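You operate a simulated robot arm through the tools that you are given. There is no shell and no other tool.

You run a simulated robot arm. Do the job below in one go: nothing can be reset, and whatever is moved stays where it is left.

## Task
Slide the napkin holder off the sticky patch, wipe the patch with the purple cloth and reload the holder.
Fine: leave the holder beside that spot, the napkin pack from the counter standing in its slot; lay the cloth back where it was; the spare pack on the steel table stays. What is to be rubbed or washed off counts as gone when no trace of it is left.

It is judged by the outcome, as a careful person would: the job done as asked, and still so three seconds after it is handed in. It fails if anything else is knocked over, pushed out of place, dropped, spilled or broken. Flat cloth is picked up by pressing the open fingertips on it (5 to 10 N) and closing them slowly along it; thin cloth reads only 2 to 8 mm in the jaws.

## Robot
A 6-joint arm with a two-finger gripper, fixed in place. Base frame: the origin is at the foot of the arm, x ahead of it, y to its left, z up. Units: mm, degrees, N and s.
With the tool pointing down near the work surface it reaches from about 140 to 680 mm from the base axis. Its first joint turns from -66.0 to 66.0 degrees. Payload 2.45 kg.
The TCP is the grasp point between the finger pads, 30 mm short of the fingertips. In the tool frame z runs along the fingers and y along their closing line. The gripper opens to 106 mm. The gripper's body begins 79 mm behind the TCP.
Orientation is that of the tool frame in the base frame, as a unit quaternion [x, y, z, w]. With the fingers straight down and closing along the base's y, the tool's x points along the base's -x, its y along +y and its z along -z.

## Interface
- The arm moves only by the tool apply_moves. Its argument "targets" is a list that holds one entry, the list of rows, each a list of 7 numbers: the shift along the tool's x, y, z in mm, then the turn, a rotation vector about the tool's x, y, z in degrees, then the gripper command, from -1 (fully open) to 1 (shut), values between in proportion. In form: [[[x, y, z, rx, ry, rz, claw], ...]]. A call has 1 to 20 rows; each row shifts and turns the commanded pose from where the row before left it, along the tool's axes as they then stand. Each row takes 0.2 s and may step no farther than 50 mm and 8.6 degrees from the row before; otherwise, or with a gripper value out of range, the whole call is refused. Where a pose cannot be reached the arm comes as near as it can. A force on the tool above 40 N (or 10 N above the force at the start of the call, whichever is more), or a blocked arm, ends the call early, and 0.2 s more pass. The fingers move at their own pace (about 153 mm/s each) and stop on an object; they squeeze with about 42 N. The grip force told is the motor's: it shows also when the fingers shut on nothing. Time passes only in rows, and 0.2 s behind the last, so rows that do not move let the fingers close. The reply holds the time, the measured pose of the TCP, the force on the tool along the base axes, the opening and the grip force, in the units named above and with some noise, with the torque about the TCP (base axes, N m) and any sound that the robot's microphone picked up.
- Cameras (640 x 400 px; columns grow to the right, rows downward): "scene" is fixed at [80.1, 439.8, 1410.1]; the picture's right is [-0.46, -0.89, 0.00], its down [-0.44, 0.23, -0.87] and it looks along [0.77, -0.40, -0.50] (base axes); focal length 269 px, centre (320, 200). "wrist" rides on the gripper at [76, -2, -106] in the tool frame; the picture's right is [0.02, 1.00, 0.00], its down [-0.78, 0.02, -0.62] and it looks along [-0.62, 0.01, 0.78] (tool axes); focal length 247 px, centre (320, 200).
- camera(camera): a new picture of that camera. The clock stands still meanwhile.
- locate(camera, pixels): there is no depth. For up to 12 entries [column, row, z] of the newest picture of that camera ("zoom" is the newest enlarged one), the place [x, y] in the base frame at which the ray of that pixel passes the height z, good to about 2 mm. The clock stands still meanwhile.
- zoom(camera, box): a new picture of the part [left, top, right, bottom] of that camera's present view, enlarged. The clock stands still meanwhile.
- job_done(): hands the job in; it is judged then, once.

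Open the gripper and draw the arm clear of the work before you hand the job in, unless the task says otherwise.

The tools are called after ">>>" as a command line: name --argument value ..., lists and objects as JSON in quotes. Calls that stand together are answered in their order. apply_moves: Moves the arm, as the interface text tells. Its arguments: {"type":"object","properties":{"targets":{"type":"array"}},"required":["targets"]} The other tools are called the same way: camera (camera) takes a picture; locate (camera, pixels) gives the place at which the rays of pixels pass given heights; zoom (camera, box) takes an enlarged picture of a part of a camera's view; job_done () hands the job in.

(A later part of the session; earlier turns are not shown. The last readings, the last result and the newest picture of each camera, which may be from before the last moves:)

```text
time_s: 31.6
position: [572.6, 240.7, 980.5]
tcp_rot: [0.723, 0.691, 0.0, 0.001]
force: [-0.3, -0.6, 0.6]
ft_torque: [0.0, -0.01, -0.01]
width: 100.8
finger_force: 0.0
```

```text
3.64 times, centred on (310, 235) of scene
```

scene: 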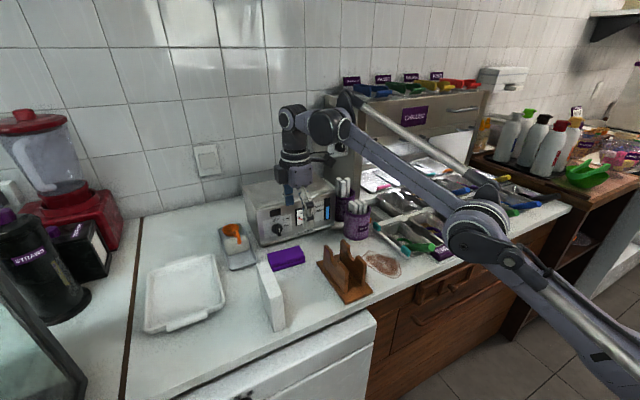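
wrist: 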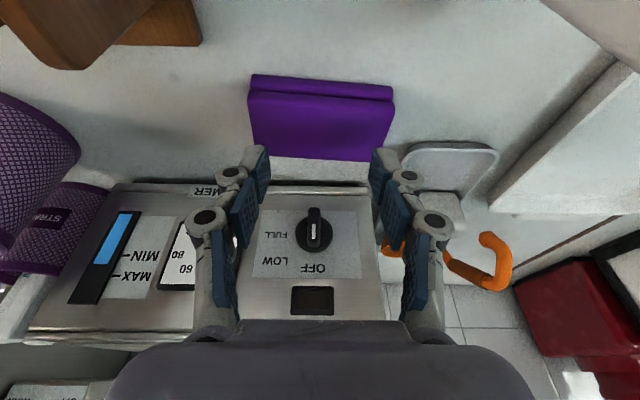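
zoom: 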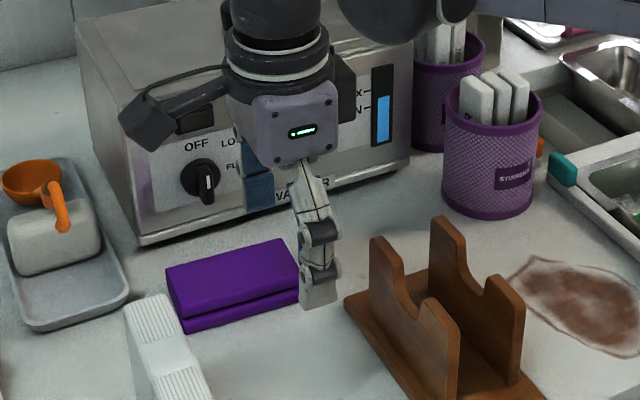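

The yaw is right (jaw line along (0.999,−0.045)). I lean the fingers 30° toward +y and move to a pre-approach point about 80 mm back along the finger axis from the cloth.

>>> apply_moves --targets '[[[0, 0, 0, 0, 8.5, 0, -0.9], [0, 0, 0, 0, 8.5, 0, -0.9], [0, 0, 0, 0, 8.5, 0, -0.9], [0, 0, 0, 0, 4.5, 0, -0.9], [-15.5, 31.3, 0.3, 0, 0, 0, -0.9], [-15.5, 31.3, 0.3, 0, 0, 0, -0.9], [-15.5, 31.3, 0.3, 0, 0, 0, -0.9], [0, 0, 0, 0, 0, 0, -0.9]]]'

>>> camera --camera "wrist"

>>> zoom --camera "scene" --box '[240, 180, 380, 290]'

```text
time_s: 33.4
position: [663.6, 196.4, 958.7]
tcp_rot: [0.698, 0.668, 0.188, -0.178]
force: [-0.4, 0.0, -0.5]
ft_torque: [-0.01, 0.0, 0.0]
width: 100.6
finger_force: 0.1
```

```text
taken
```

wrist: 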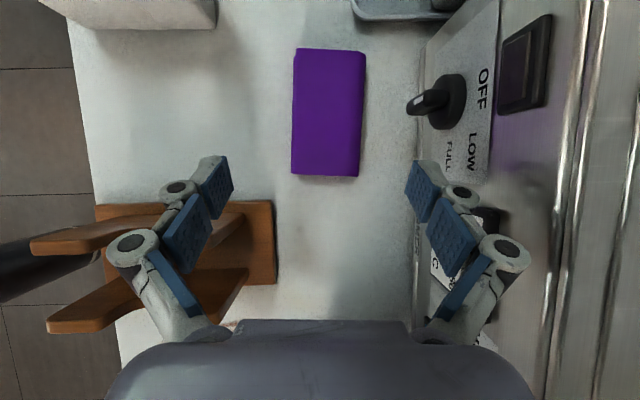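

```text
3.64 times, centred on (310, 235) of scene
```

zoom: 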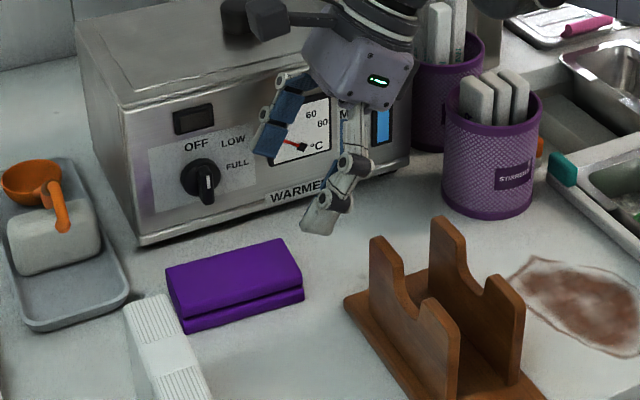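

The pad is well framed between the fingers, at columns ≈291–365. I check its exact centre and the warmer knob's position, as the far finger passes near it.

>>> locate --camera "wrist" --pixels '[[294, 49, 876], [365, 53, 876], [358, 176, 876], [291, 174, 876], [408, 105, 890], [408, 105, 910], [408, 105, 930]]'

>>> zoom --camera "scene" --box '[240, 180, 340, 270]'

>>> locate --camera "scene" --pixels '[[289, 235, 880], [289, 235, 900], [289, 235, 920]]'

```text
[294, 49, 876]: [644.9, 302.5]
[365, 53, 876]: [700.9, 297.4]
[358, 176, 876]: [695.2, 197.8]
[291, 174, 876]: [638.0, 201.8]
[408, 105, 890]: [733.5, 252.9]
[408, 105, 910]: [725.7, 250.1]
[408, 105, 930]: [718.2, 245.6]
```

```text
4.44 times, centred on (290, 225) of scene
```

zoom: 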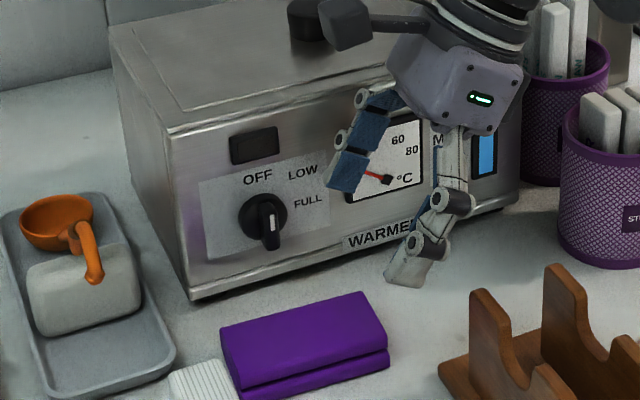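

```text
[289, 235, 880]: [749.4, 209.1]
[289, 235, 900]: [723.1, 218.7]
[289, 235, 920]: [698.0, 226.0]
```

The pad's centre is about (669.5,250), 56 mm wide; the knob tip is near x≈730, y≈250, z≈900. I narrow the jaws to ~72 mm, aim at y≈240 to stay away from the knob, and approach along the finger axis.

>>> apply_moves --targets '[[[-11, 2.4, 0, 0, 0, 0, -0.36], [0, 0, 0, 0, 0, 0, -0.36], [0, 0, 20, 0, 0, 0, -0.36], [0, 0, 20, 0, 0, 0, -0.36], [0, 0, 0, 0, 0, 0, -0.36]]]'

>>> camera --camera "wrist"

>>> zoom --camera "scene" --box '[240, 190, 340, 280]'

```text
time_s: 34.5
position: [668.3, 210.0, 920.0]
tcp_rot: [0.698, 0.668, 0.187, -0.178]
force: [0.0, -0.9, -0.1]
ft_torque: [-0.02, 0.0, 0.03]
width: 72.0
finger_force: 0.1
```

```text
taken
```

wrist: 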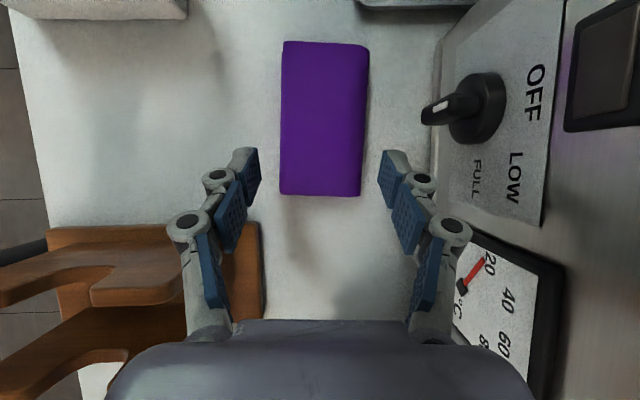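

```text
4.44 times, centred on (290, 235) of scene
```

zoom: 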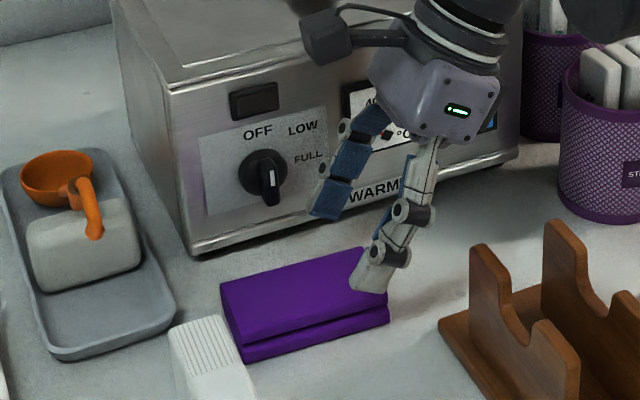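

The pad sits centred between the fingers and the knob stays clear. I continue the last ~36 mm, slowly at the end.

>>> apply_moves --targets '[[[0, 0, 14, 0, 0, 0, -0.36], [0, 0, 12, 0, 0, 0, -0.36], [0, 0, 6, 0, 0, 0, -0.36], [0, 0, 3, 0, 0, 0, -0.36], [0, 0, 0, 0, 0, 0, -0.36]]]'

>>> camera --camera "wrist"

>>> zoom --camera "scene" --box '[240, 190, 340, 280]'

```text
time_s: 35.8
position: [669.2, 226.1, 887.8]
tcp_rot: [0.697, 0.668, 0.188, -0.178]
force: [-0.2, 0.7, -0.2]
ft_torque: [0.02, 0.0, 0.0]
width: 72.4
finger_force: 0.1
```

```text
taken
```

wrist: 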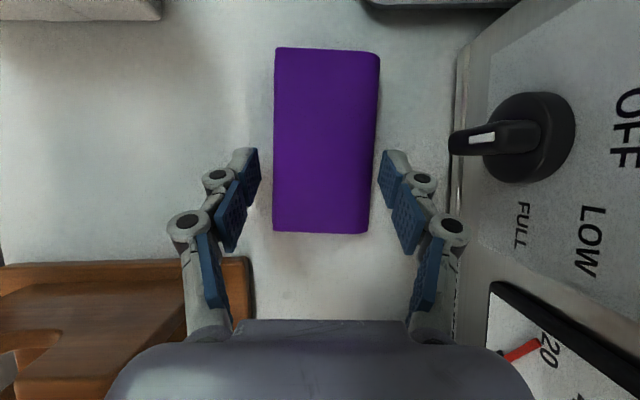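

```text
4.44 times, centred on (290, 235) of scene
```

zoom: 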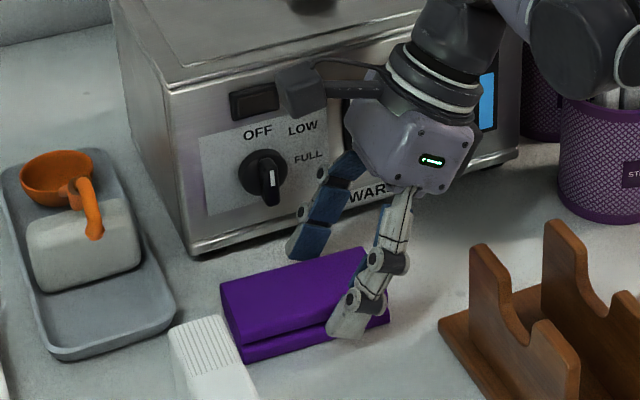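

The fingers straddle the pad with no contact forces. I close on it.

>>> apply_moves --targets '[[[0, 0, 1, 0, 0, 0, -0.25], [0, 0, 0, 0, 0, 0, -0.15], [0, 0, 0, 0, 0, 0, -0.05], [0, 0, 0, 0, 0, 0, 0.05], [0, 0, 0, 0, 0, 0, 0.3], [0, 0, 0, 0, 0, 0, 1], [0, 0, 0, 0, 0, 0, 1]]]'

>>> camera --camera "wrist"

>>> zoom --camera "scene" --box '[240, 190, 340, 280]'

```text
time_s: 37.4
position: [668.3, 226.3, 887.5]
tcp_rot: [0.698, 0.668, 0.188, -0.178]
force: [0.9, -1.7, 7.2]
ft_torque: [0.09, 0.07, -0.11]
width: 60.9
finger_force: 41.9
```

```text
taken
```

wrist: 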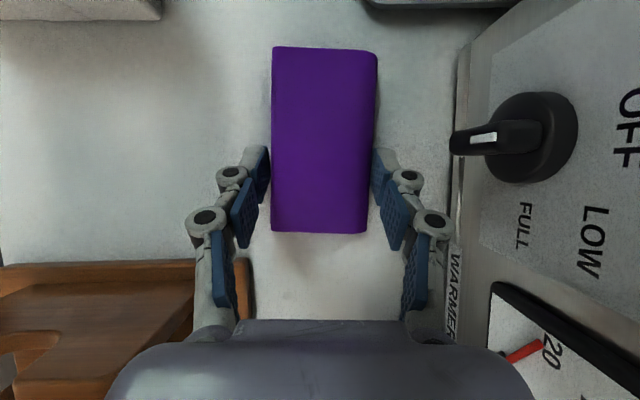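

```text
4.44 times, centred on (290, 235) of scene
```

zoom: 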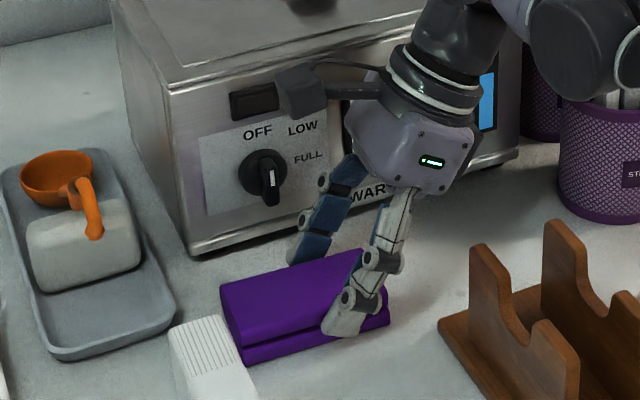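

Gripped: 60.9 mm wide at 42 N. I lift straight up in small steps and check it holds.

>>> apply_moves --targets '[[[5, 0, -8.66, 0, 0, 0, 1], [7.5, 0, -13, 0, 0, 0, 1], [10, 0, -17.3, 0, 0, 0, 1], [15, 0, -26, 0, 0, 0, 1], [0, 0, 0, 0, 0, 0, 1]]]'

>>> camera --camera "wrist"

>>> zoom --camera "scene" --box '[240, 180, 340, 270]'

```text
time_s: 38.5
position: [670.7, 226.5, 962.4]
tcp_rot: [0.697, 0.669, 0.187, -0.179]
force: [0.5, -0.7, -0.1]
ft_torque: [-0.04, 0.01, -0.04]
width: 60.9
finger_force: 41.3
```

```text
taken
```

wrist: 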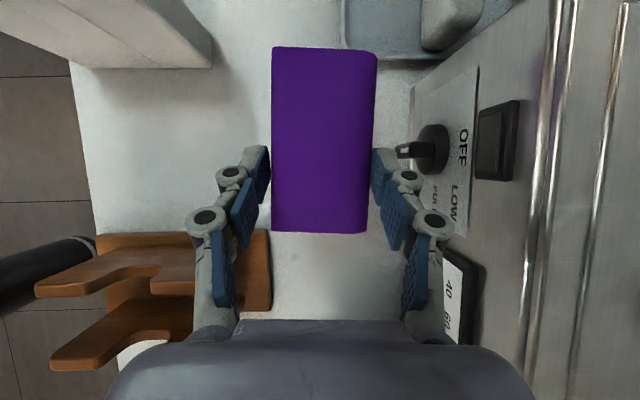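

```text
4.44 times, centred on (290, 225) of scene
```

zoom: 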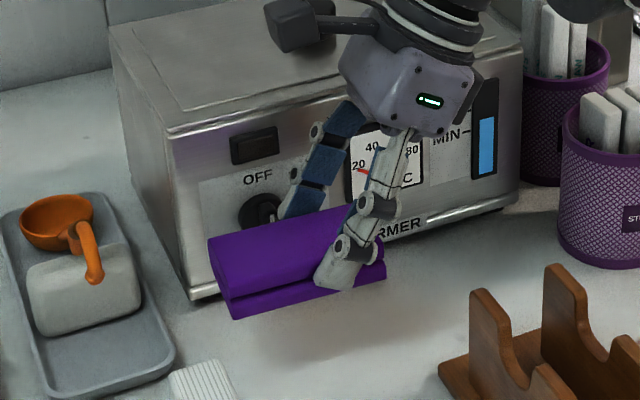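

The pad is held firmly and level. I rise further and carry it over to above the patch (cloth centre about (531,0)), keeping the tool's orientation.

>>> apply_moves --targets '[[[12, 0, -20.8, 0, 0, 0, 1], [12, 0, -20.8, 0, 0, 0, 1], [-27.8, -15.95, -16.06, 0, 0, 0, 1], [-27.8, -15.95, -16.06, 0, 0, 0, 1], [-27.8, -15.95, -16.06, 0, 0, 0, 1], [-27.8, -15.95, -16.06, 0, 0, 0, 1], [-27.8, -15.95, -16.06, 0, 0, 0, 1], [-27.8, -15.95, -16.06, 0, 0, 0, 1], [-27.8, -15.95, -16.06, 0, 0, 0, 1], [-27.8, -15.95, -16.06, 0, 0, 0, 1], [0, 0, 0, 0, 0, 0, 1]]]'

>>> camera --camera "wrist"

>>> camera --camera "scene"

```text
time_s: 41.0
position: [527.7, -25.0, 1009.6]
tcp_rot: [0.697, 0.668, 0.187, -0.178]
force: [-0.1, 0.0, 0.6]
ft_torque: [0.0, 0.03, 0.03]
width: 60.7
finger_force: 41.6
```

```text
taken
```

wrist: 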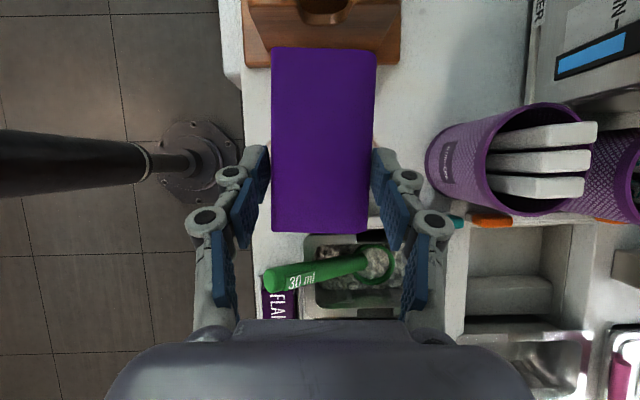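

```text
taken
```

scene: 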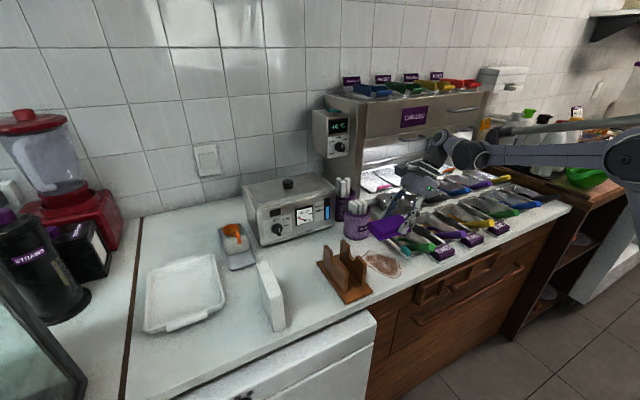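

Before lowering I check the green spoon handle's height (wrist (268,280), scene ≈(432.8,248)), since the leaning gripper body hangs over it.

>>> locate --camera "wrist" --pixels '[[268, 280, 870], [268, 280, 890], [268, 280, 910], [430, 160, 880], [455, 165, 850]]'

>>> locate --camera "scene" --pixels '[[432.8, 248, 870], [432.8, 248, 890], [432.8, 248, 910]]'

>>> zoom --camera "scene" --box '[330, 180, 470, 290]'

```text
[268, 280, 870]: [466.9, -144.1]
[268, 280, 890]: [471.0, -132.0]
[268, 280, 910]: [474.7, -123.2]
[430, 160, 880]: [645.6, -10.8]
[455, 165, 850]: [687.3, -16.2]
```

```text
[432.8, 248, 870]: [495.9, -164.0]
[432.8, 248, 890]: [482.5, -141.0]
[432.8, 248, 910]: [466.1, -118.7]
```

```text
3.64 times, centred on (400, 235) of scene
```

zoom: 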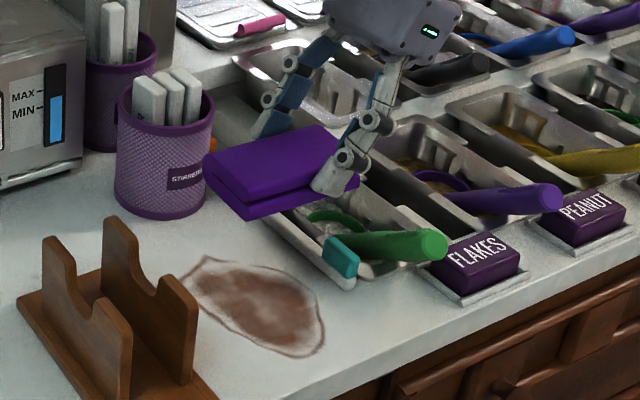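

The handle tops out near z≈910 at y≈−126, where the gripper body is far above. I lower the cloth to just above the patch.

>>> apply_moves --targets '[[[-12.5, 0, 21.65, 0, 0, 0, 1], [-12.5, 0, 21.65, 0, 0, 0, 1], [-12.5, 0, 21.65, 0, 0, 0, 1], [-12.5, 0, 21.65, 0, 0, 0, 1], [-7.5, 0, 13, 0, 0, 0, 1], [0, 0, 0, 0, 0, 0, 1]]]'

>>> zoom --camera "scene" --box '[330, 180, 470, 290]'

>>> camera --camera "wrist"

```text
time_s: 42.4
position: [532.1, -27.5, 895.1]
tcp_rot: [0.697, 0.668, 0.188, -0.178]
force: [-0.3, -0.1, -0.2]
ft_torque: [0.0, 0.01, 0.01]
width: 60.6
finger_force: 42.2
```

```text
3.64 times, centred on (400, 235) of scene
```

zoom: 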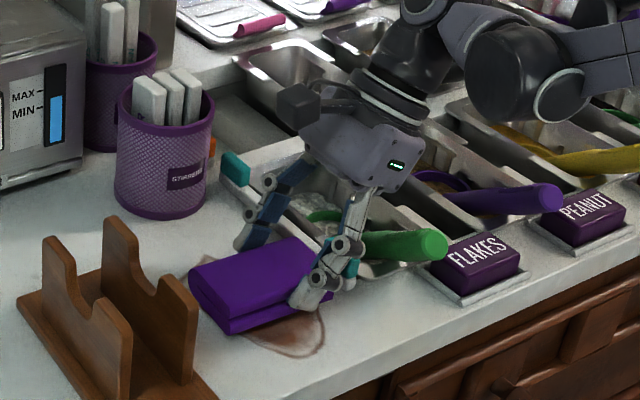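

```text
taken
```

wrist: 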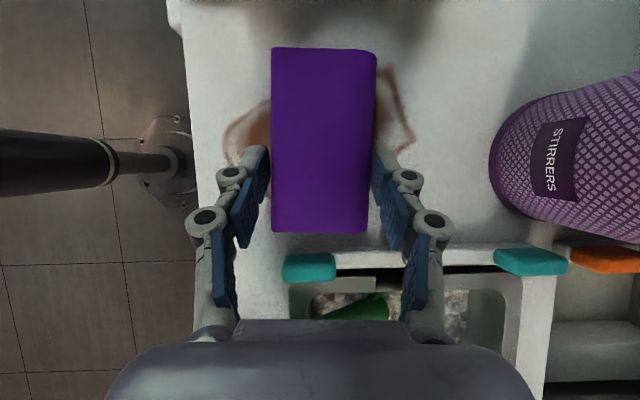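

The pad is ~8 mm above the patch. I lower it gently until contact.

>>> apply_moves --targets '[[[-2, 1.5, 3.5, 0, 0, 0, 1], [-1, 0, 1.73, 0, 0, 0, 1], [0, 0, 0, 0, 0, 0, 1]]]'

```text
time_s: 43.1
position: [533.6, -25.4, 888.7]
tcp_rot: [0.697, 0.669, 0.187, -0.179]
force: [0.1, 0.3, -0.5]
ft_torque: [-0.04, 0.0, -0.03]
width: 61.1
finger_force: 42.2
```

No contact at z=888.7; I go down in about 0.7 mm steps.

>>> apply_moves --targets '[[[-0.4, 0, 0.7, 0, 0, 0, 1], [-0.4, 0, 0.7, 0, 0, 0, 1], [0, 0, 0, 0, 0, 0, 1]]]'

```text
time_s: 44.0
position: [532.8, -25.1, 888.3]
tcp_rot: [0.697, 0.668, 0.187, -0.179]
force: [0.0, 0.0, -1.6]
ft_torque: [0.01, 0.0, 0.02]
width: 60.8
finger_force: 41.9
```

Still no contact; down a little more.

>>> apply_moves --targets '[[[-0.4, 0, 0.7, 0, 0, 0, 1], [-0.2, 0, 0.35, 0, 0, 0, 1], [0, 0, 0, 0, 0, 0, 1]]]'

```text
time_s: 44.8
position: [532.3, -24.8, 885.8]
tcp_rot: [0.697, 0.668, 0.189, -0.18]
force: [5.1, 1.4, 22.9]
ft_torque: [0.16, 0.31, -0.12]
width: 60.8
finger_force: 41.7
```

Contact with about 23 N; I ease 0.7 mm to press at ~10 N.

>>> apply_moves --targets '[[[0.35, 0, -0.6, 0, 0, 0, 1], [0, 0, 0, 0, 0, 0, 1]]]'

```text
time_s: 45.4
position: [532.1, -26.4, 887.0]
tcp_rot: [0.697, 0.668, 0.187, -0.179]
force: [1.9, 3.4, 6.8]
ft_torque: [0.63, 0.13, -0.13]
width: 61.0
finger_force: 41.8
```

Pressing at about 7 N. First stroke: +x 48 mm in 8 mm steps.

>>> apply_moves --targets '[[[0.3, 8, 0.2, 0, 0, 0, 1], [0.3, 8, 0.2, 0, 0, 0, 1], [0.3, 8, 0.2, 0, 0, 0, 1], [0.3, 8, 0.2, 0, 0, 0, 1], [0.3, 8, 0.2, 0, 0, 0, 1], [0.3, 8, 0.2, 0, 0, 0, 1], [0, 0, 0, 0, 0, 0, 1]]]'

>>> zoom --camera "scene" --box '[330, 180, 470, 290]'

```text
time_s: 47.0
position: [580.6, -26.0, 887.2]
tcp_rot: [0.698, 0.668, 0.187, -0.179]
force: [-2.2, -0.7, 6.1]
ft_torque: [0.0, 0.32, 0.03]
width: 61.0
finger_force: 42.4
```

```text
3.64 times, centred on (400, 235) of scene
```

zoom: 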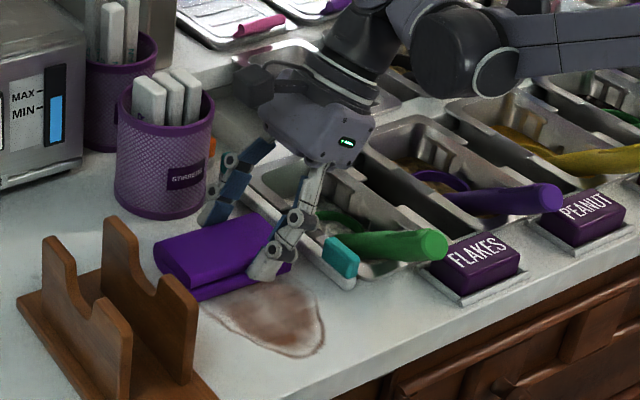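

The force stays near 6 N and the patch is lightening. I sweep back −x across the full length (to x≈484).

>>> apply_moves --targets '[[[-0.3, -8, -0.2, 0, 0, 0, 1], [-0.3, -8, -0.2, 0, 0, 0, 1], [-0.3, -8, -0.2, 0, 0, 0, 1], [-0.3, -8, -0.2, 0, 0, 0, 1], [-0.3, -8, -0.2, 0, 0, 0, 1], [-0.3, -8, -0.2, 0, 0, 0, 1], [-0.3, -8, -0.2, 0, 0, 0, 1], [-0.3, -8, -0.2, 0, 0, 0, 1], [-0.3, -8, -0.2, 0, 0, 0, 1], [-0.3, -8, -0.2, 0, 0, 0, 1], [-0.3, -8, -0.2, 0, 0, 0, 1], [-0.3, -8, -0.2, 0, 0, 0, 1], [-0.3, -6, -0.2, 0, 0, 0, 1], [0, 0, 0, 0, 0, 0, 1]]]'

>>> zoom --camera "scene" --box '[330, 180, 470, 290]'

>>> camera --camera "wrist"

```text
time_s: 49.8
position: [480.3, -23.1, 886.7]
tcp_rot: [0.697, 0.667, 0.19, -0.179]
force: [-0.8, -1.1, 5.9]
ft_torque: [-0.21, 0.14, 0.02]
width: 60.7
finger_force: 41.8
stopped in row 14: the force on the tool passed its limit at 41 N (the readings are from after the stop); the commanded pose is now the measured one
```

```text
3.64 times, centred on (400, 235) of scene
```

zoom: 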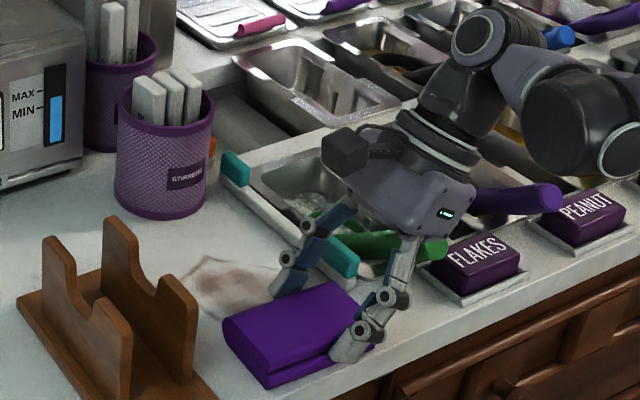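

```text
taken
```

wrist: 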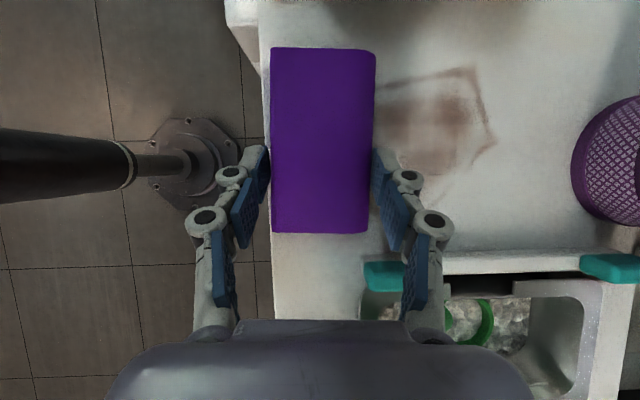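

The patch is fading where wiped (remains near (235,285) in the scene zoom). The force spiked briefly at the stroke's end, now 6 N; I sweep back +x.

>>> apply_moves --targets '[[[0.3, 8, 0.2, 0, 0, 0, 1], [0.3, 8, 0.2, 0, 0, 0, 1], [0.3, 8, 0.2, 0, 0, 0, 1], [0.3, 8, 0.2, 0, 0, 0, 1], [0.3, 8, 0.2, 0, 0, 0, 1], [0.3, 8, 0.2, 0, 0, 0, 1], [0.3, 8, 0.2, 0, 0, 0, 1], [0.3, 8, 0.2, 0, 0, 0, 1], [0.3, 8, 0.2, 0, 0, 0, 1], [0.3, 8, 0.2, 0, 0, 0, 1], [0.3, 8, 0.2, 0, 0, 0, 1], [0.3, 8, 0.2, 0, 0, 0, 1], [0, 0, 0, 0, 0, 0, 1]]]'

>>> zoom --camera "scene" --box '[330, 180, 470, 290]'

```text
time_s: 52.6
position: [577.5, -22.7, 886.4]
tcp_rot: [0.697, 0.668, 0.191, -0.178]
force: [-3.7, -0.2, 5.7]
ft_torque: [0.1, 0.26, 0.09]
width: 61.0
finger_force: 42.2
```

```text
3.64 times, centred on (400, 235) of scene
```

zoom: 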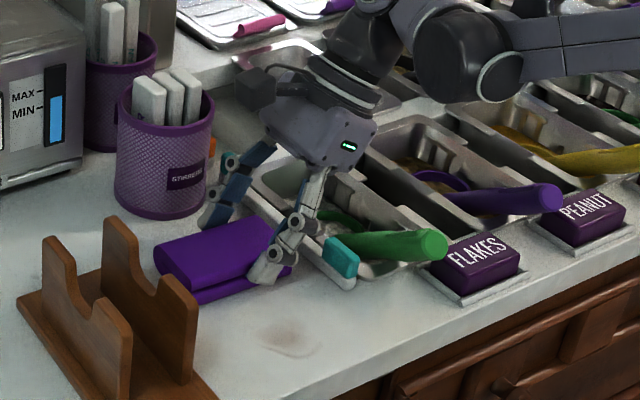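

Only a faint trace is left near (290,340). I sweep −x again with a slight y shift, then back.

>>> apply_moves --targets '[[[-2.9, -8, -1.7, 0, 0, 0, 1], [-0.3, -8, -0.2, 0, 0, 0, 1], [-0.3, -8, -0.2, 0, 0, 0, 1], [-0.3, -8, -0.2, 0, 0, 0, 1], [-0.3, -8, -0.2, 0, 0, 0, 1], [-0.3, -8, -0.2, 0, 0, 0, 1], [-0.3, -8, -0.2, 0, 0, 0, 1], [-0.3, -8, -0.2, 0, 0, 0, 1], [-0.3, -8, -0.2, 0, 0, 0, 1], [-0.3, -8, -0.2, 0, 0, 0, 1], [-0.3, -8, -0.2, 0, 0, 0, 1], [0, 0, 0, 0, 0, 0, 1]]]'

>>> camera --camera "wrist"

>>> zoom --camera "scene" --box '[330, 180, 470, 290]'

```text
time_s: 55.2
position: [488.2, -26.3, 886.7]
tcp_rot: [0.697, 0.667, 0.192, -0.179]
force: [5.7, -0.2, 16.6]
ft_torque: [0.24, -0.14, -0.13]
width: 60.7
finger_force: 42.2
```

```text
taken
```

wrist: 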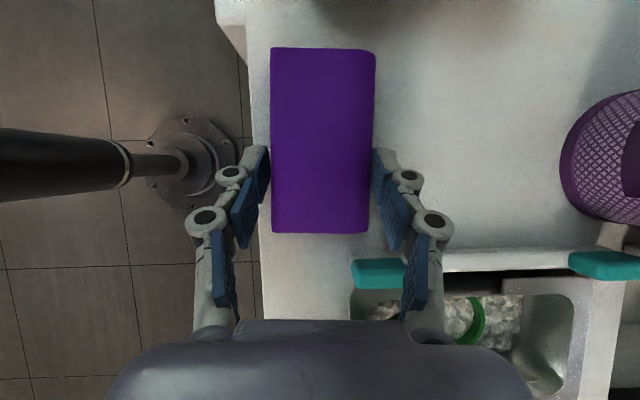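

```text
3.64 times, centred on (400, 235) of scene
```

zoom: 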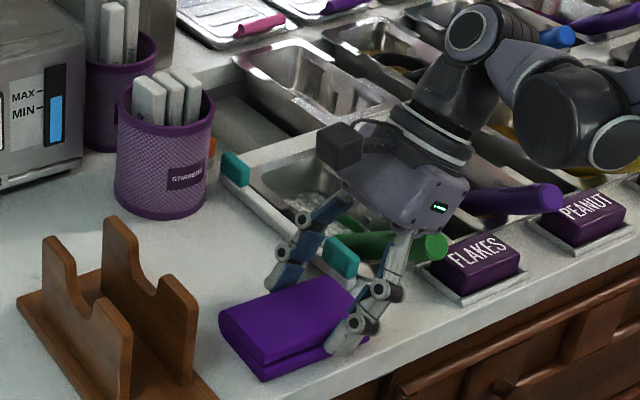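

It looks clean; for safety I make one more full double pass with a +6 mm y shift.

>>> apply_moves --targets '[[[3, 6, 1.6, 0, 0, 0, 1], [2.5, 8, 1.6, 0, 0, 0, 1], [0.3, 9, 0.2, 0, 0, 0, 1], [0.3, 9, 0.2, 0, 0, 0, 1], [0.3, 9, 0.2, 0, 0, 0, 1], [0.3, 9, 0.2, 0, 0, 0, 1], [0.3, 9, 0.2, 0, 0, 0, 1], [0.3, 9, 0.2, 0, 0, 0, 1], [0.3, 9, 0.2, 0, 0, 0, 1], [0.3, 9, 0.2, 0, 0, 0, 1], [0.3, 6, 0.2, 0, 0, 0, 1], [0, 0, 0, 0, 0, 0, 1]]]'

>>> apply_moves --targets '[[[-3, -8, -1.7, 0, 0, 0, 1], [-0.3, -9, -0.2, 0, 0, 0, 1], [-0.3, -9, -0.2, 0, 0, 0, 1], [-0.3, -9, -0.2, 0, 0, 0, 1], [-0.3, -9, -0.2, 0, 0, 0, 1], [-0.3, -9, -0.2, 0, 0, 0, 1], [-0.3, -9, -0.2, 0, 0, 0, 1], [-0.3, -9, -0.2, 0, 0, 0, 1], [-0.3, -9, -0.2, 0, 0, 0, 1], [-0.3, -9, -0.2, 0, 0, 0, 1], [0, 0, 0, 0, 0, 0, 1]]]'

```text
time_s: 57.8
position: [580.5, -20.6, 886.2]
tcp_rot: [0.697, 0.668, 0.191, -0.179]
force: [-1.1, -1.7, 5.8]
ft_torque: [-0.08, 0.24, 0.01]
width: 60.6
finger_force: 41.7
```

```text
time_s: 60.2
position: [490.3, -22.7, 886.2]
tcp_rot: [0.697, 0.668, 0.191, -0.179]
force: [-0.1, -0.1, -1.2]
ft_torque: [-0.05, -0.01, -0.03]
width: 60.5
finger_force: 41.9
```

Both passes are done. I lift the cloth straight up and look at the spot from both cameras.

>>> apply_moves --targets '[[[5, 0, -8.7, 0, 0, 0, 1], [12, 0, -20.8, 0, 0, 0, 1], [15, 0, -26, 0, 0, 0, 1], [15, 0, -26, 0, 0, 0, 1], [15, 0, -26, 0, 0, 0, 1], [0, 0, 0, 0, 0, 0, 1]]]'

>>> zoom --camera "scene" --box '[340, 210, 440, 290]'

>>> camera --camera "wrist"

```text
time_s: 61.6
position: [490.5, -23.9, 1010.0]
tcp_rot: [0.696, 0.668, 0.19, -0.18]
force: [0.8, 0.5, -0.8]
ft_torque: [0.04, -0.01, -0.02]
width: 60.8
finger_force: 42.1
```

```text
5.00 times, centred on (390, 250) of scene
```

zoom: 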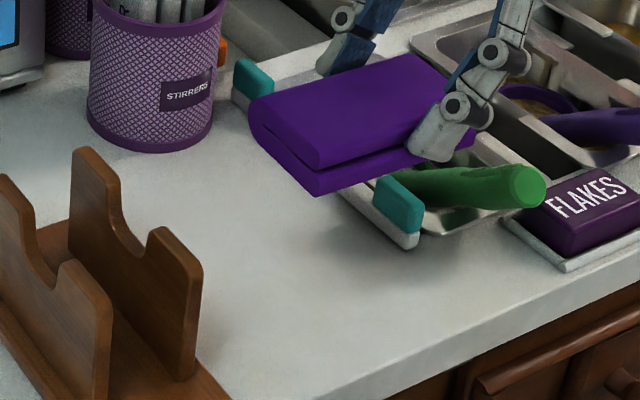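

```text
taken
```

wrist: 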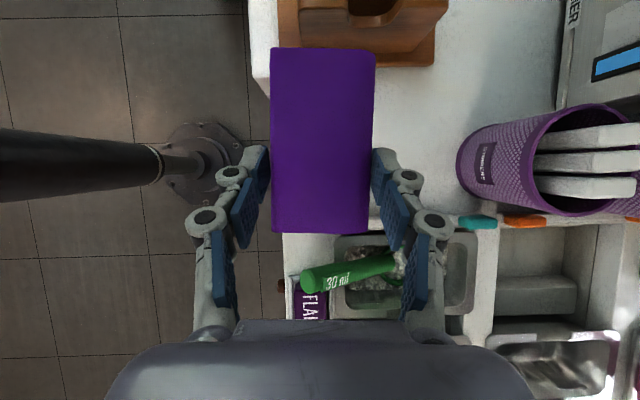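

The counter looks clean from here. I carry the cloth back to above its original place and then inspect the uncovered spot.

>>> apply_moves --targets '[[[27.85, 20.8, 16.2, 0, 0, 0, 1], [27.85, 20.8, 16.2, 0, 0, 0, 1], [27.85, 20.8, 16.2, 0, 0, 0, 1], [27.85, 20.8, 16.2, 0, 0, 0, 1], [27.85, 20.8, 16.2, 0, 0, 0, 1], [27.85, 20.8, 16.2, 0, 0, 0, 1], [27.85, 20.8, 16.2, 0, 0, 0, 1], [27.85, 20.8, 16.2, 0, 0, 0, 1], [0, 0, 0, 0, 0, 0, 1]]]'

>>> zoom --camera "scene" --box '[340, 220, 440, 290]'

>>> camera --camera "wrist"

>>> zoom --camera "scene" --box '[220, 170, 400, 310]'

```text
time_s: 63.6
position: [669.8, 226.1, 1010.8]
tcp_rot: [0.697, 0.667, 0.19, -0.179]
force: [0.8, 0.3, -0.8]
ft_torque: [0.0, 0.0, 0.02]
width: 60.8
finger_force: 42.0
```

```text
5.71 times, centred on (390, 255) of scene
```

zoom: 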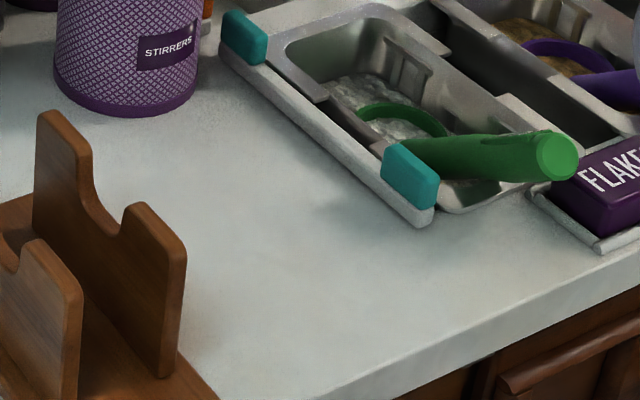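

```text
taken
```

wrist: 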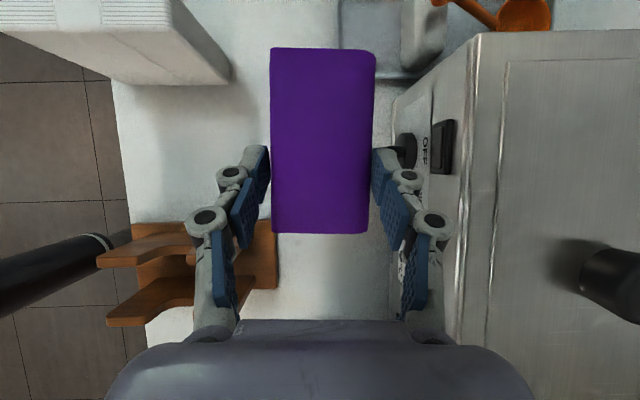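

```text
2.86 times, centred on (310, 240) of scene
```

zoom: 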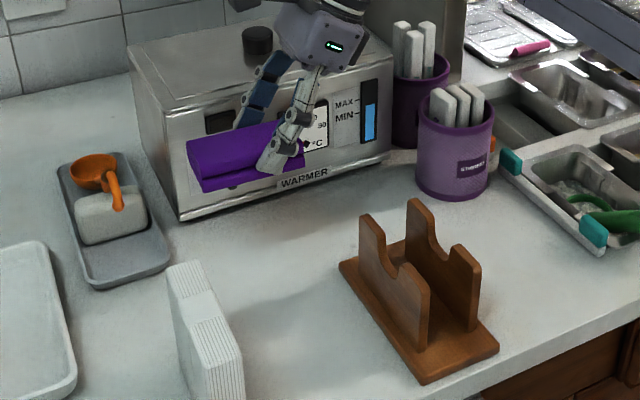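

The spot is spotless in the enlarged scene view. I lower the cloth straight down to just above its original place.

>>> apply_moves --targets '[[[-12.5, -1.2, 21.65, 0, 0, 0, 1], [-12.5, 0, 21.65, 0, 0, 0, 1], [-12.5, 0, 21.65, 0, 0, 0, 1], [-12.5, 0, 21.65, 0, 0, 0, 1], [-7.5, 0, 13, 0, 0, 0, 1], [-2, 0, 3.46, 0, 0, 0, 1], [0, 0, 0, 0, 0, 0, 1]]]'

```text
time_s: 65.2
position: [668.6, 225.2, 892.4]
tcp_rot: [0.697, 0.667, 0.191, -0.179]
force: [0.1, 0.9, -0.5]
ft_torque: [-0.03, -0.01, 0.01]
width: 60.6
finger_force: 42.4
```

At (668.6,225.2,892.4), nearly the original grasp pose (668.4,226.3,887.5). I lower the last 4–5 mm gently.

>>> apply_moves --targets '[[[-0.2, 0, 2.2, 0, 0, 0, 1], [-0.8, 0, 1.4, 0, 0, 0, 1], [-0.25, 0, 0.43, 0, 0, 0, 1], [0, 0, 0, 0, 0, 0, 1]]]'

```text
time_s: 66.2
position: [667.9, 228.0, 889.2]
tcp_rot: [0.697, 0.667, 0.191, -0.18]
force: [0.4, 0.6, -0.5]
ft_torque: [-0.01, -0.05, -0.01]
width: 60.8
finger_force: 41.5
```

No contact yet; I keep lowering in half-millimetre steps.

>>> apply_moves --targets '[[[-0.8, 0, 0.8, 0, 0, 0, 1], [-0.4, 0, 0.6, 0, 0, 0, 1], [0, 0, 0, 0, 0, 0, 1]]]'

```text
time_s: 67.0
position: [668.3, 226.4, 887.3]
tcp_rot: [0.697, 0.668, 0.19, -0.179]
force: [-0.3, 0.0, -0.2]
ft_torque: [-0.02, -0.01, 0.02]
width: 60.9
finger_force: 42.3
```

Pose matches the original grasp (668.3,226.4,887.3) with no load yet; one more small step down to touch.

>>> apply_moves --targets '[[[-0.3, 0, 0.5, 0, 0, 0, 1], [0, 0, 0, 0, 0, 0, 1]]]'

```text
time_s: 67.6
position: [668.4, 226.9, 886.5]
tcp_rot: [0.697, 0.668, 0.19, -0.179]
force: [0.6, -0.2, -0.6]
ft_torque: [-0.01, 0.0, -0.02]
width: 60.6
finger_force: 42.2
```

Still unloaded; another half millimetre.

>>> apply_moves --targets '[[[-0.3, 0, 0.5, 0, 0, 0, 1], [0, 0, 0, 0, 0, 0, 1]]]'

```text
time_s: 68.2
position: [668.1, 227.2, 886.7]
tcp_rot: [0.697, 0.667, 0.191, -0.18]
force: [-1.1, -1.9, 10.5]
ft_torque: [-0.02, 0.19, 0.03]
width: 61.0
finger_force: 41.9
```

The cloth rests on the counter (10 N). I open slowly to 72 mm and withdraw along the finger axis.

>>> apply_moves --targets '[[[0.2, 0, -0.35, 0, 0, 0, 0], [0, 0, 0, 0, 0, 0, -0.2], [0, 0, 0, 0, 0, 0, -0.3], [0, 0, 0, 0, 0, 0, -0.36], [0, 0, 0, 0, 0, 0, -0.36]]]'

>>> camera --camera "wrist"

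```text
time_s: 69.4
position: [669.6, 226.8, 886.9]
tcp_rot: [0.696, 0.668, 0.189, -0.18]
force: [0.0, 0.3, -0.2]
ft_torque: [0.02, 0.0, 0.03]
width: 72.1
finger_force: 0.0
```

```text
taken
```

wrist: 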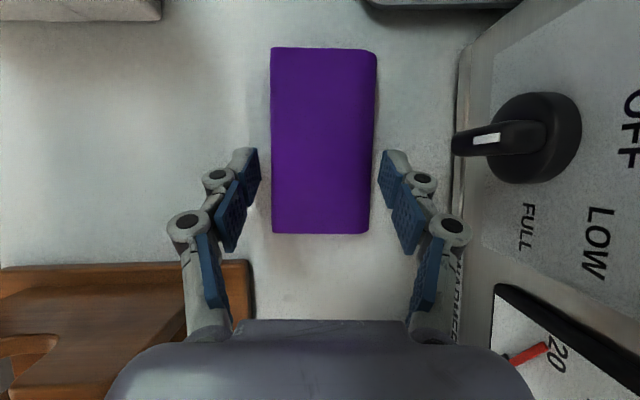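

Released without disturbance. I withdraw along the finger axis, move back toward the base, then straighten the tool.

>>> apply_moves --targets '[[[0, 0, -20, 0, 0, 0, -0.36], [0, 0, -40, 0, 0, 0, -0.36], [0, 0, -45, 0, 0, 0, -0.36], [3.9, -30, -9.4, 0, 0, 0, -0.36], [3.9, -30, -9.4, 0, 0, 0, -0.36], [3.9, -30, -9.4, 0, 0, 0, -0.36], [10, -20, -17.3, 0, 0, 0, -0.36], [0, 0, 0, 0, -8.5, 0, -0.36], [0, 0, 0, 0, -8.5, 0, -0.36], [0, 0, 0, 0, -8.5, 0, -0.36], [0, 0, 0, 0, -4.6, 0, -0.36], [0, 0, 0, 0, 0, 0, -0.36]]]'

>>> zoom --camera "scene" --box '[220, 180, 380, 300]'

```text
time_s: 72.0
position: [555.8, 174.1, 1027.9]
tcp_rot: [0.723, 0.691, 0.003, 0.001]
force: [-0.5, 0.3, -0.6]
ft_torque: [-0.01, -0.03, 0.02]
width: 72.0
finger_force: 0.1
```

```text
3.33 times, centred on (300, 240) of scene
```

zoom: 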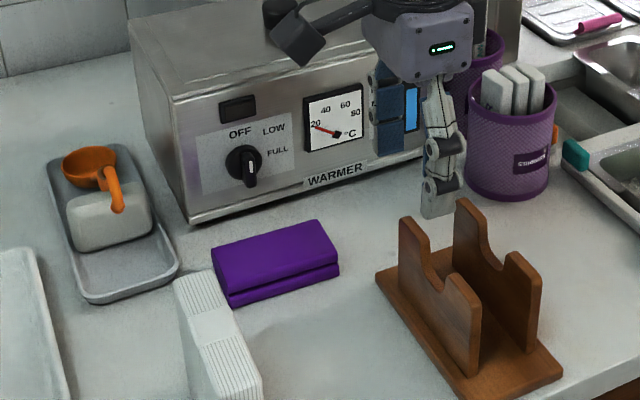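

The cloth lies exactly as it did at first. I turn the tool back by 92.5° and move above the napkin pack (~(525,346)).

>>> apply_moves --targets '[[[0, 0, 0, 0, 0, -8.5, -0.36], [0, 0, 0, 0, 0, -8.5, -0.36], [0, 0, 0, 0, 0, -8.5, -0.36], [0, 0, 0, 0, 0, -8.5, -0.36], [0, 0, 0, 0, 0, -8.5, -0.36], [0, 0, 0, 0, 0, -8.5, -0.36], [0, 0, 0, 0, 0, -8.5, -0.36], [0, 0, 0, 0, 0, -8.5, -0.36], [0, 0, 0, 0, 0, -8.5, -0.36], [0, 0, 0, 0, 0, -8.5, -0.36], [0, 0, 0, 0, 0, -7.5, -0.36], [15, 40, -8, 0, 0, 0, -0.36], [15, 40, -8, 0, 0, 0, -0.36], [15, 40, 0, 0, 0, 0, -0.36], [15, 40, 0, 0, 0, 0, -0.36], [0, 0, 0, 0, 0, 0, -0.36]]]'

>>> camera --camera "wrist"

>>> zoom --camera "scene" --box '[220, 180, 380, 340]'

```text
time_s: 75.4
position: [496.5, 336.5, 1041.9]
tcp_rot: [0.0, 1.0, 0.001, 0.002]
force: [-0.5, 0.1, 0.3]
ft_torque: [-0.05, 0.01, 0.01]
width: 72.3
finger_force: 0.1
```

```text
taken
```

wrist: 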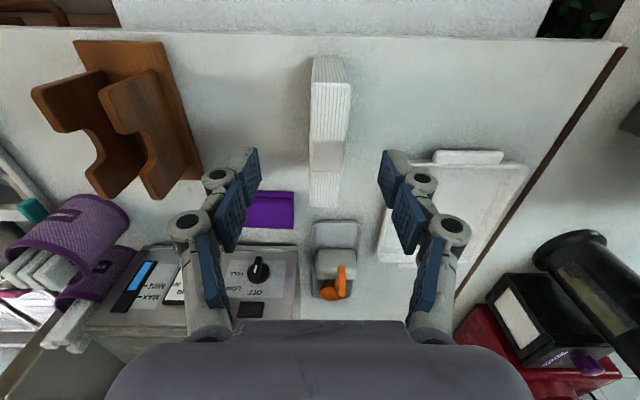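

```text
2.50 times, centred on (300, 260) of scene
```

zoom: 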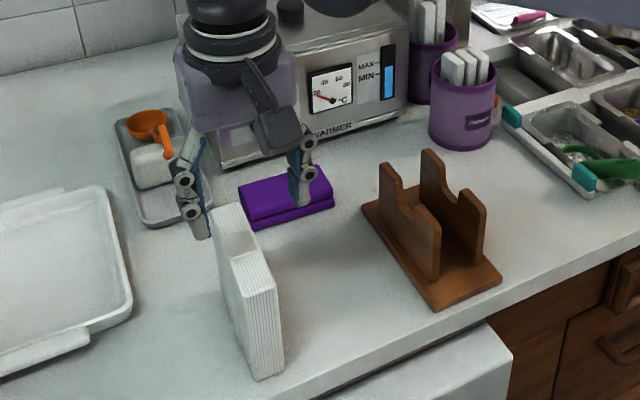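

I measure the pack's top from this closer view.

>>> zoom --camera "wrist" --box '[240, 40, 400, 220]'

>>> locate --camera "wrist" --pixels '[[313, 57, 850], [344, 57, 850], [311, 80, 957], [351, 80, 957], [310, 205, 957], [340, 206, 957], [312, 140, 957], [346, 140, 957]]'

```text
2.22 times, centred on (320, 130) of wrist
```

zoom: 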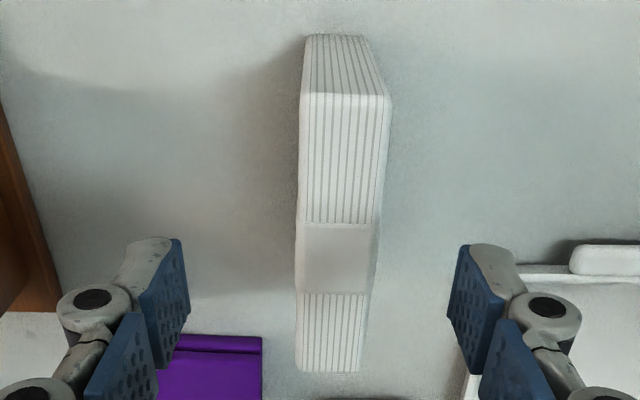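

```text
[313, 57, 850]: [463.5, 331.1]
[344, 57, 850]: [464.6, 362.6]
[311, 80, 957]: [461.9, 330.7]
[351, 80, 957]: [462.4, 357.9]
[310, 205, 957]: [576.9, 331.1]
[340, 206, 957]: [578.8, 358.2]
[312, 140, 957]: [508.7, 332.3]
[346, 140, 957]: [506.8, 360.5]
```

The pack's top is x≈463–578, y≈331–358, so its centre is about (521,345). I descend astride it until the fingertips are ~30 mm below its top.

>>> apply_moves --targets '[[[-12, 4, 0, 0, 0, 0, -0.36], [-12.5, 4.5, 0, 0, 0, 0, -0.36], [0, 0, 30, 0, 0, 0, -0.36], [0, 0, 30, 0, 0, 0, -0.36], [0, 0, 20, 0, 0, 0, -0.36], [0, 0, 5, 0, 0, 0, -0.36], [0, 0, 0, 0, 0, 0, -0.36]]]'

>>> camera --camera "wrist"

>>> zoom --camera "scene" --box '[220, 200, 340, 340]'

```text
time_s: 77.0
position: [518.5, 344.2, 958.4]
tcp_rot: [0.001, 1.0, 0.001, 0.003]
force: [0.3, -0.5, 0.1]
ft_torque: [-0.02, -0.02, 0.01]
width: 72.2
finger_force: 0.1
```

```text
taken
```

wrist: 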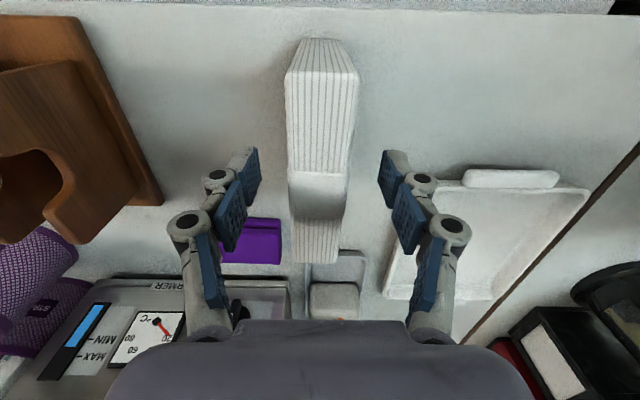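

```text
2.86 times, centred on (280, 270) of scene
```

zoom: 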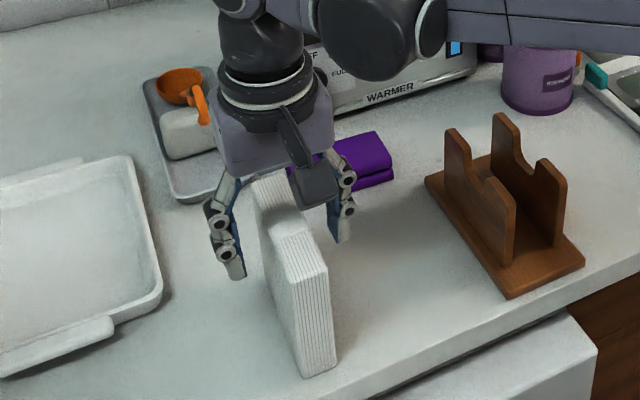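

The pack is centred between the fingers. I close slowly on it.

>>> apply_moves --targets '[[[-1, 0, 1, 0, 0, 0, 0], [0, 0, 0, 0, 0, 0, 0.2], [0, 0, 0, 0, 0, 0, 0.3], [0, 0, 0, 0, 0, 0, 0.4], [0, 0, 0, 0, 0, 0, 0.5], [0, 0, 0, 0, 0, 0, 1], [0, 0, 0, 0, 0, 0, 1]]]'

>>> zoom --camera "scene" --box '[220, 200, 340, 340]'

```text
time_s: 78.6
position: [519.9, 345.5, 957.1]
tcp_rot: [0.0, 1.0, 0.001, 0.003]
force: [0.4, 0.4, 0.4]
ft_torque: [-0.03, 0.03, 0.02]
width: 28.7
finger_force: 42.1
```

```text
2.86 times, centred on (280, 270) of scene
```

zoom: 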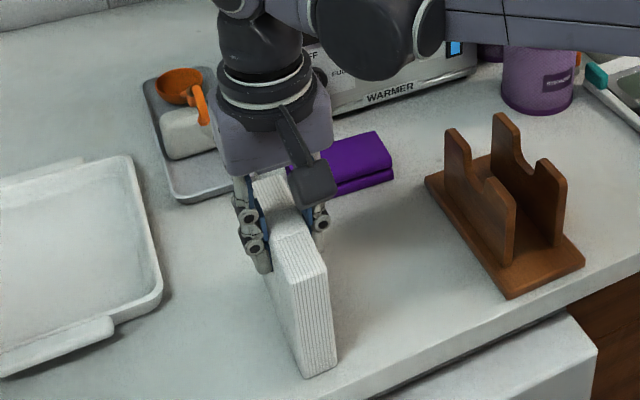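

Gripped at 28.7 mm. I lift it straight up to clear the holder's prongs.

>>> apply_moves --targets '[[[0, 0, -8, 0, 0, 0, 1], [0, 0, -15, 0, 0, 0, 1], [0, 0, -30, 0, 0, 0, 1], [0, 0, -35, 0, 0, 0, 1], [0, 0, -35, 0, 0, 0, 1], [0, 0, 0, 0, 0, 0, 1]]]'

>>> camera --camera "wrist"

>>> zoom --camera "scene" --box '[220, 180, 380, 320]'

```text
time_s: 80.0
position: [522.5, 344.0, 1082.5]
tcp_rot: [0.0, 1.0, 0.001, 0.003]
force: [-0.1, -0.4, -0.2]
ft_torque: [-0.02, 0.01, 0.0]
width: 28.7
finger_force: 41.8
```

```text
taken
```

wrist: 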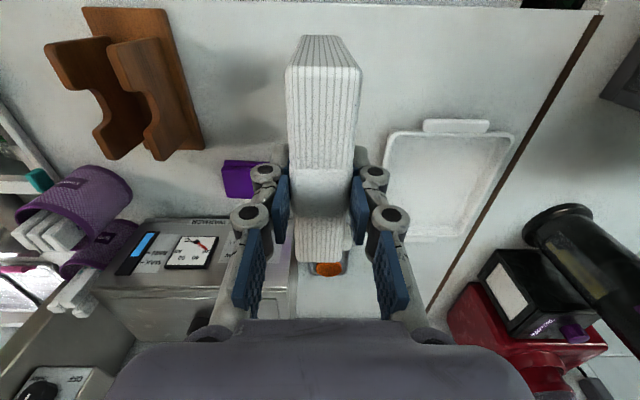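

```text
2.86 times, centred on (300, 250) of scene
```

zoom: 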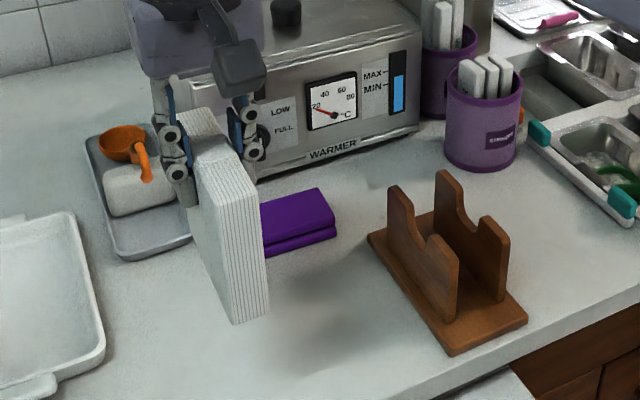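

The pack is held upright. I carry it over the slot at (533,134), still high.

>>> apply_moves --targets '[[[-2.2, -35, 0, 0, 0, 0, 1], [-2.2, -35, 0, 0, 0, 0, 1], [-2.2, -35, 0, 0, 0, 0, 1], [-2.2, -35, 0, 0, 0, 0, 1], [-2.2, -35, 0, 0, 0, 0, 1], [0, -35, 0, 0, 0, 0, 1], [0, 0, 0, 0, 0, 0, 1]]]'

>>> camera --camera "wrist"

>>> zoom --camera "scene" --box '[270, 160, 430, 300]'

```text
time_s: 81.6
position: [532.6, 136.1, 1080.7]
tcp_rot: [0.0, 1.0, 0.003, 0.003]
force: [0.6, -0.4, 0.1]
ft_torque: [0.02, 0.01, 0.01]
width: 28.9
finger_force: 41.5
```

```text
taken
```

wrist: 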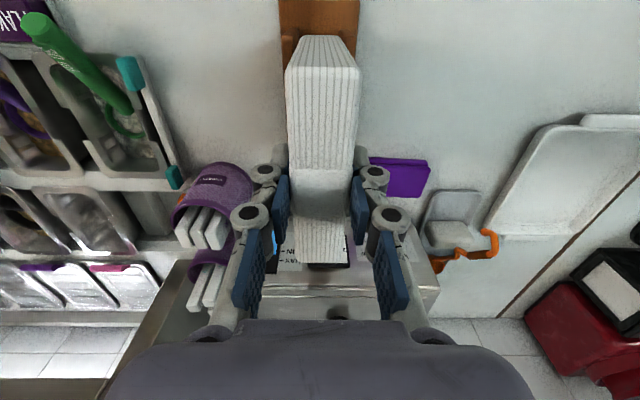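

```text
2.86 times, centred on (350, 230) of scene
```

zoom: 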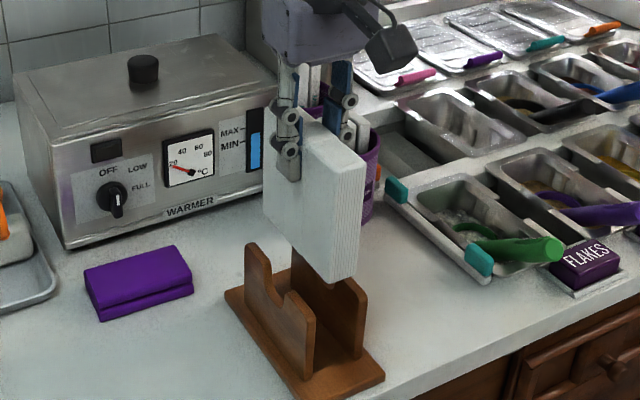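

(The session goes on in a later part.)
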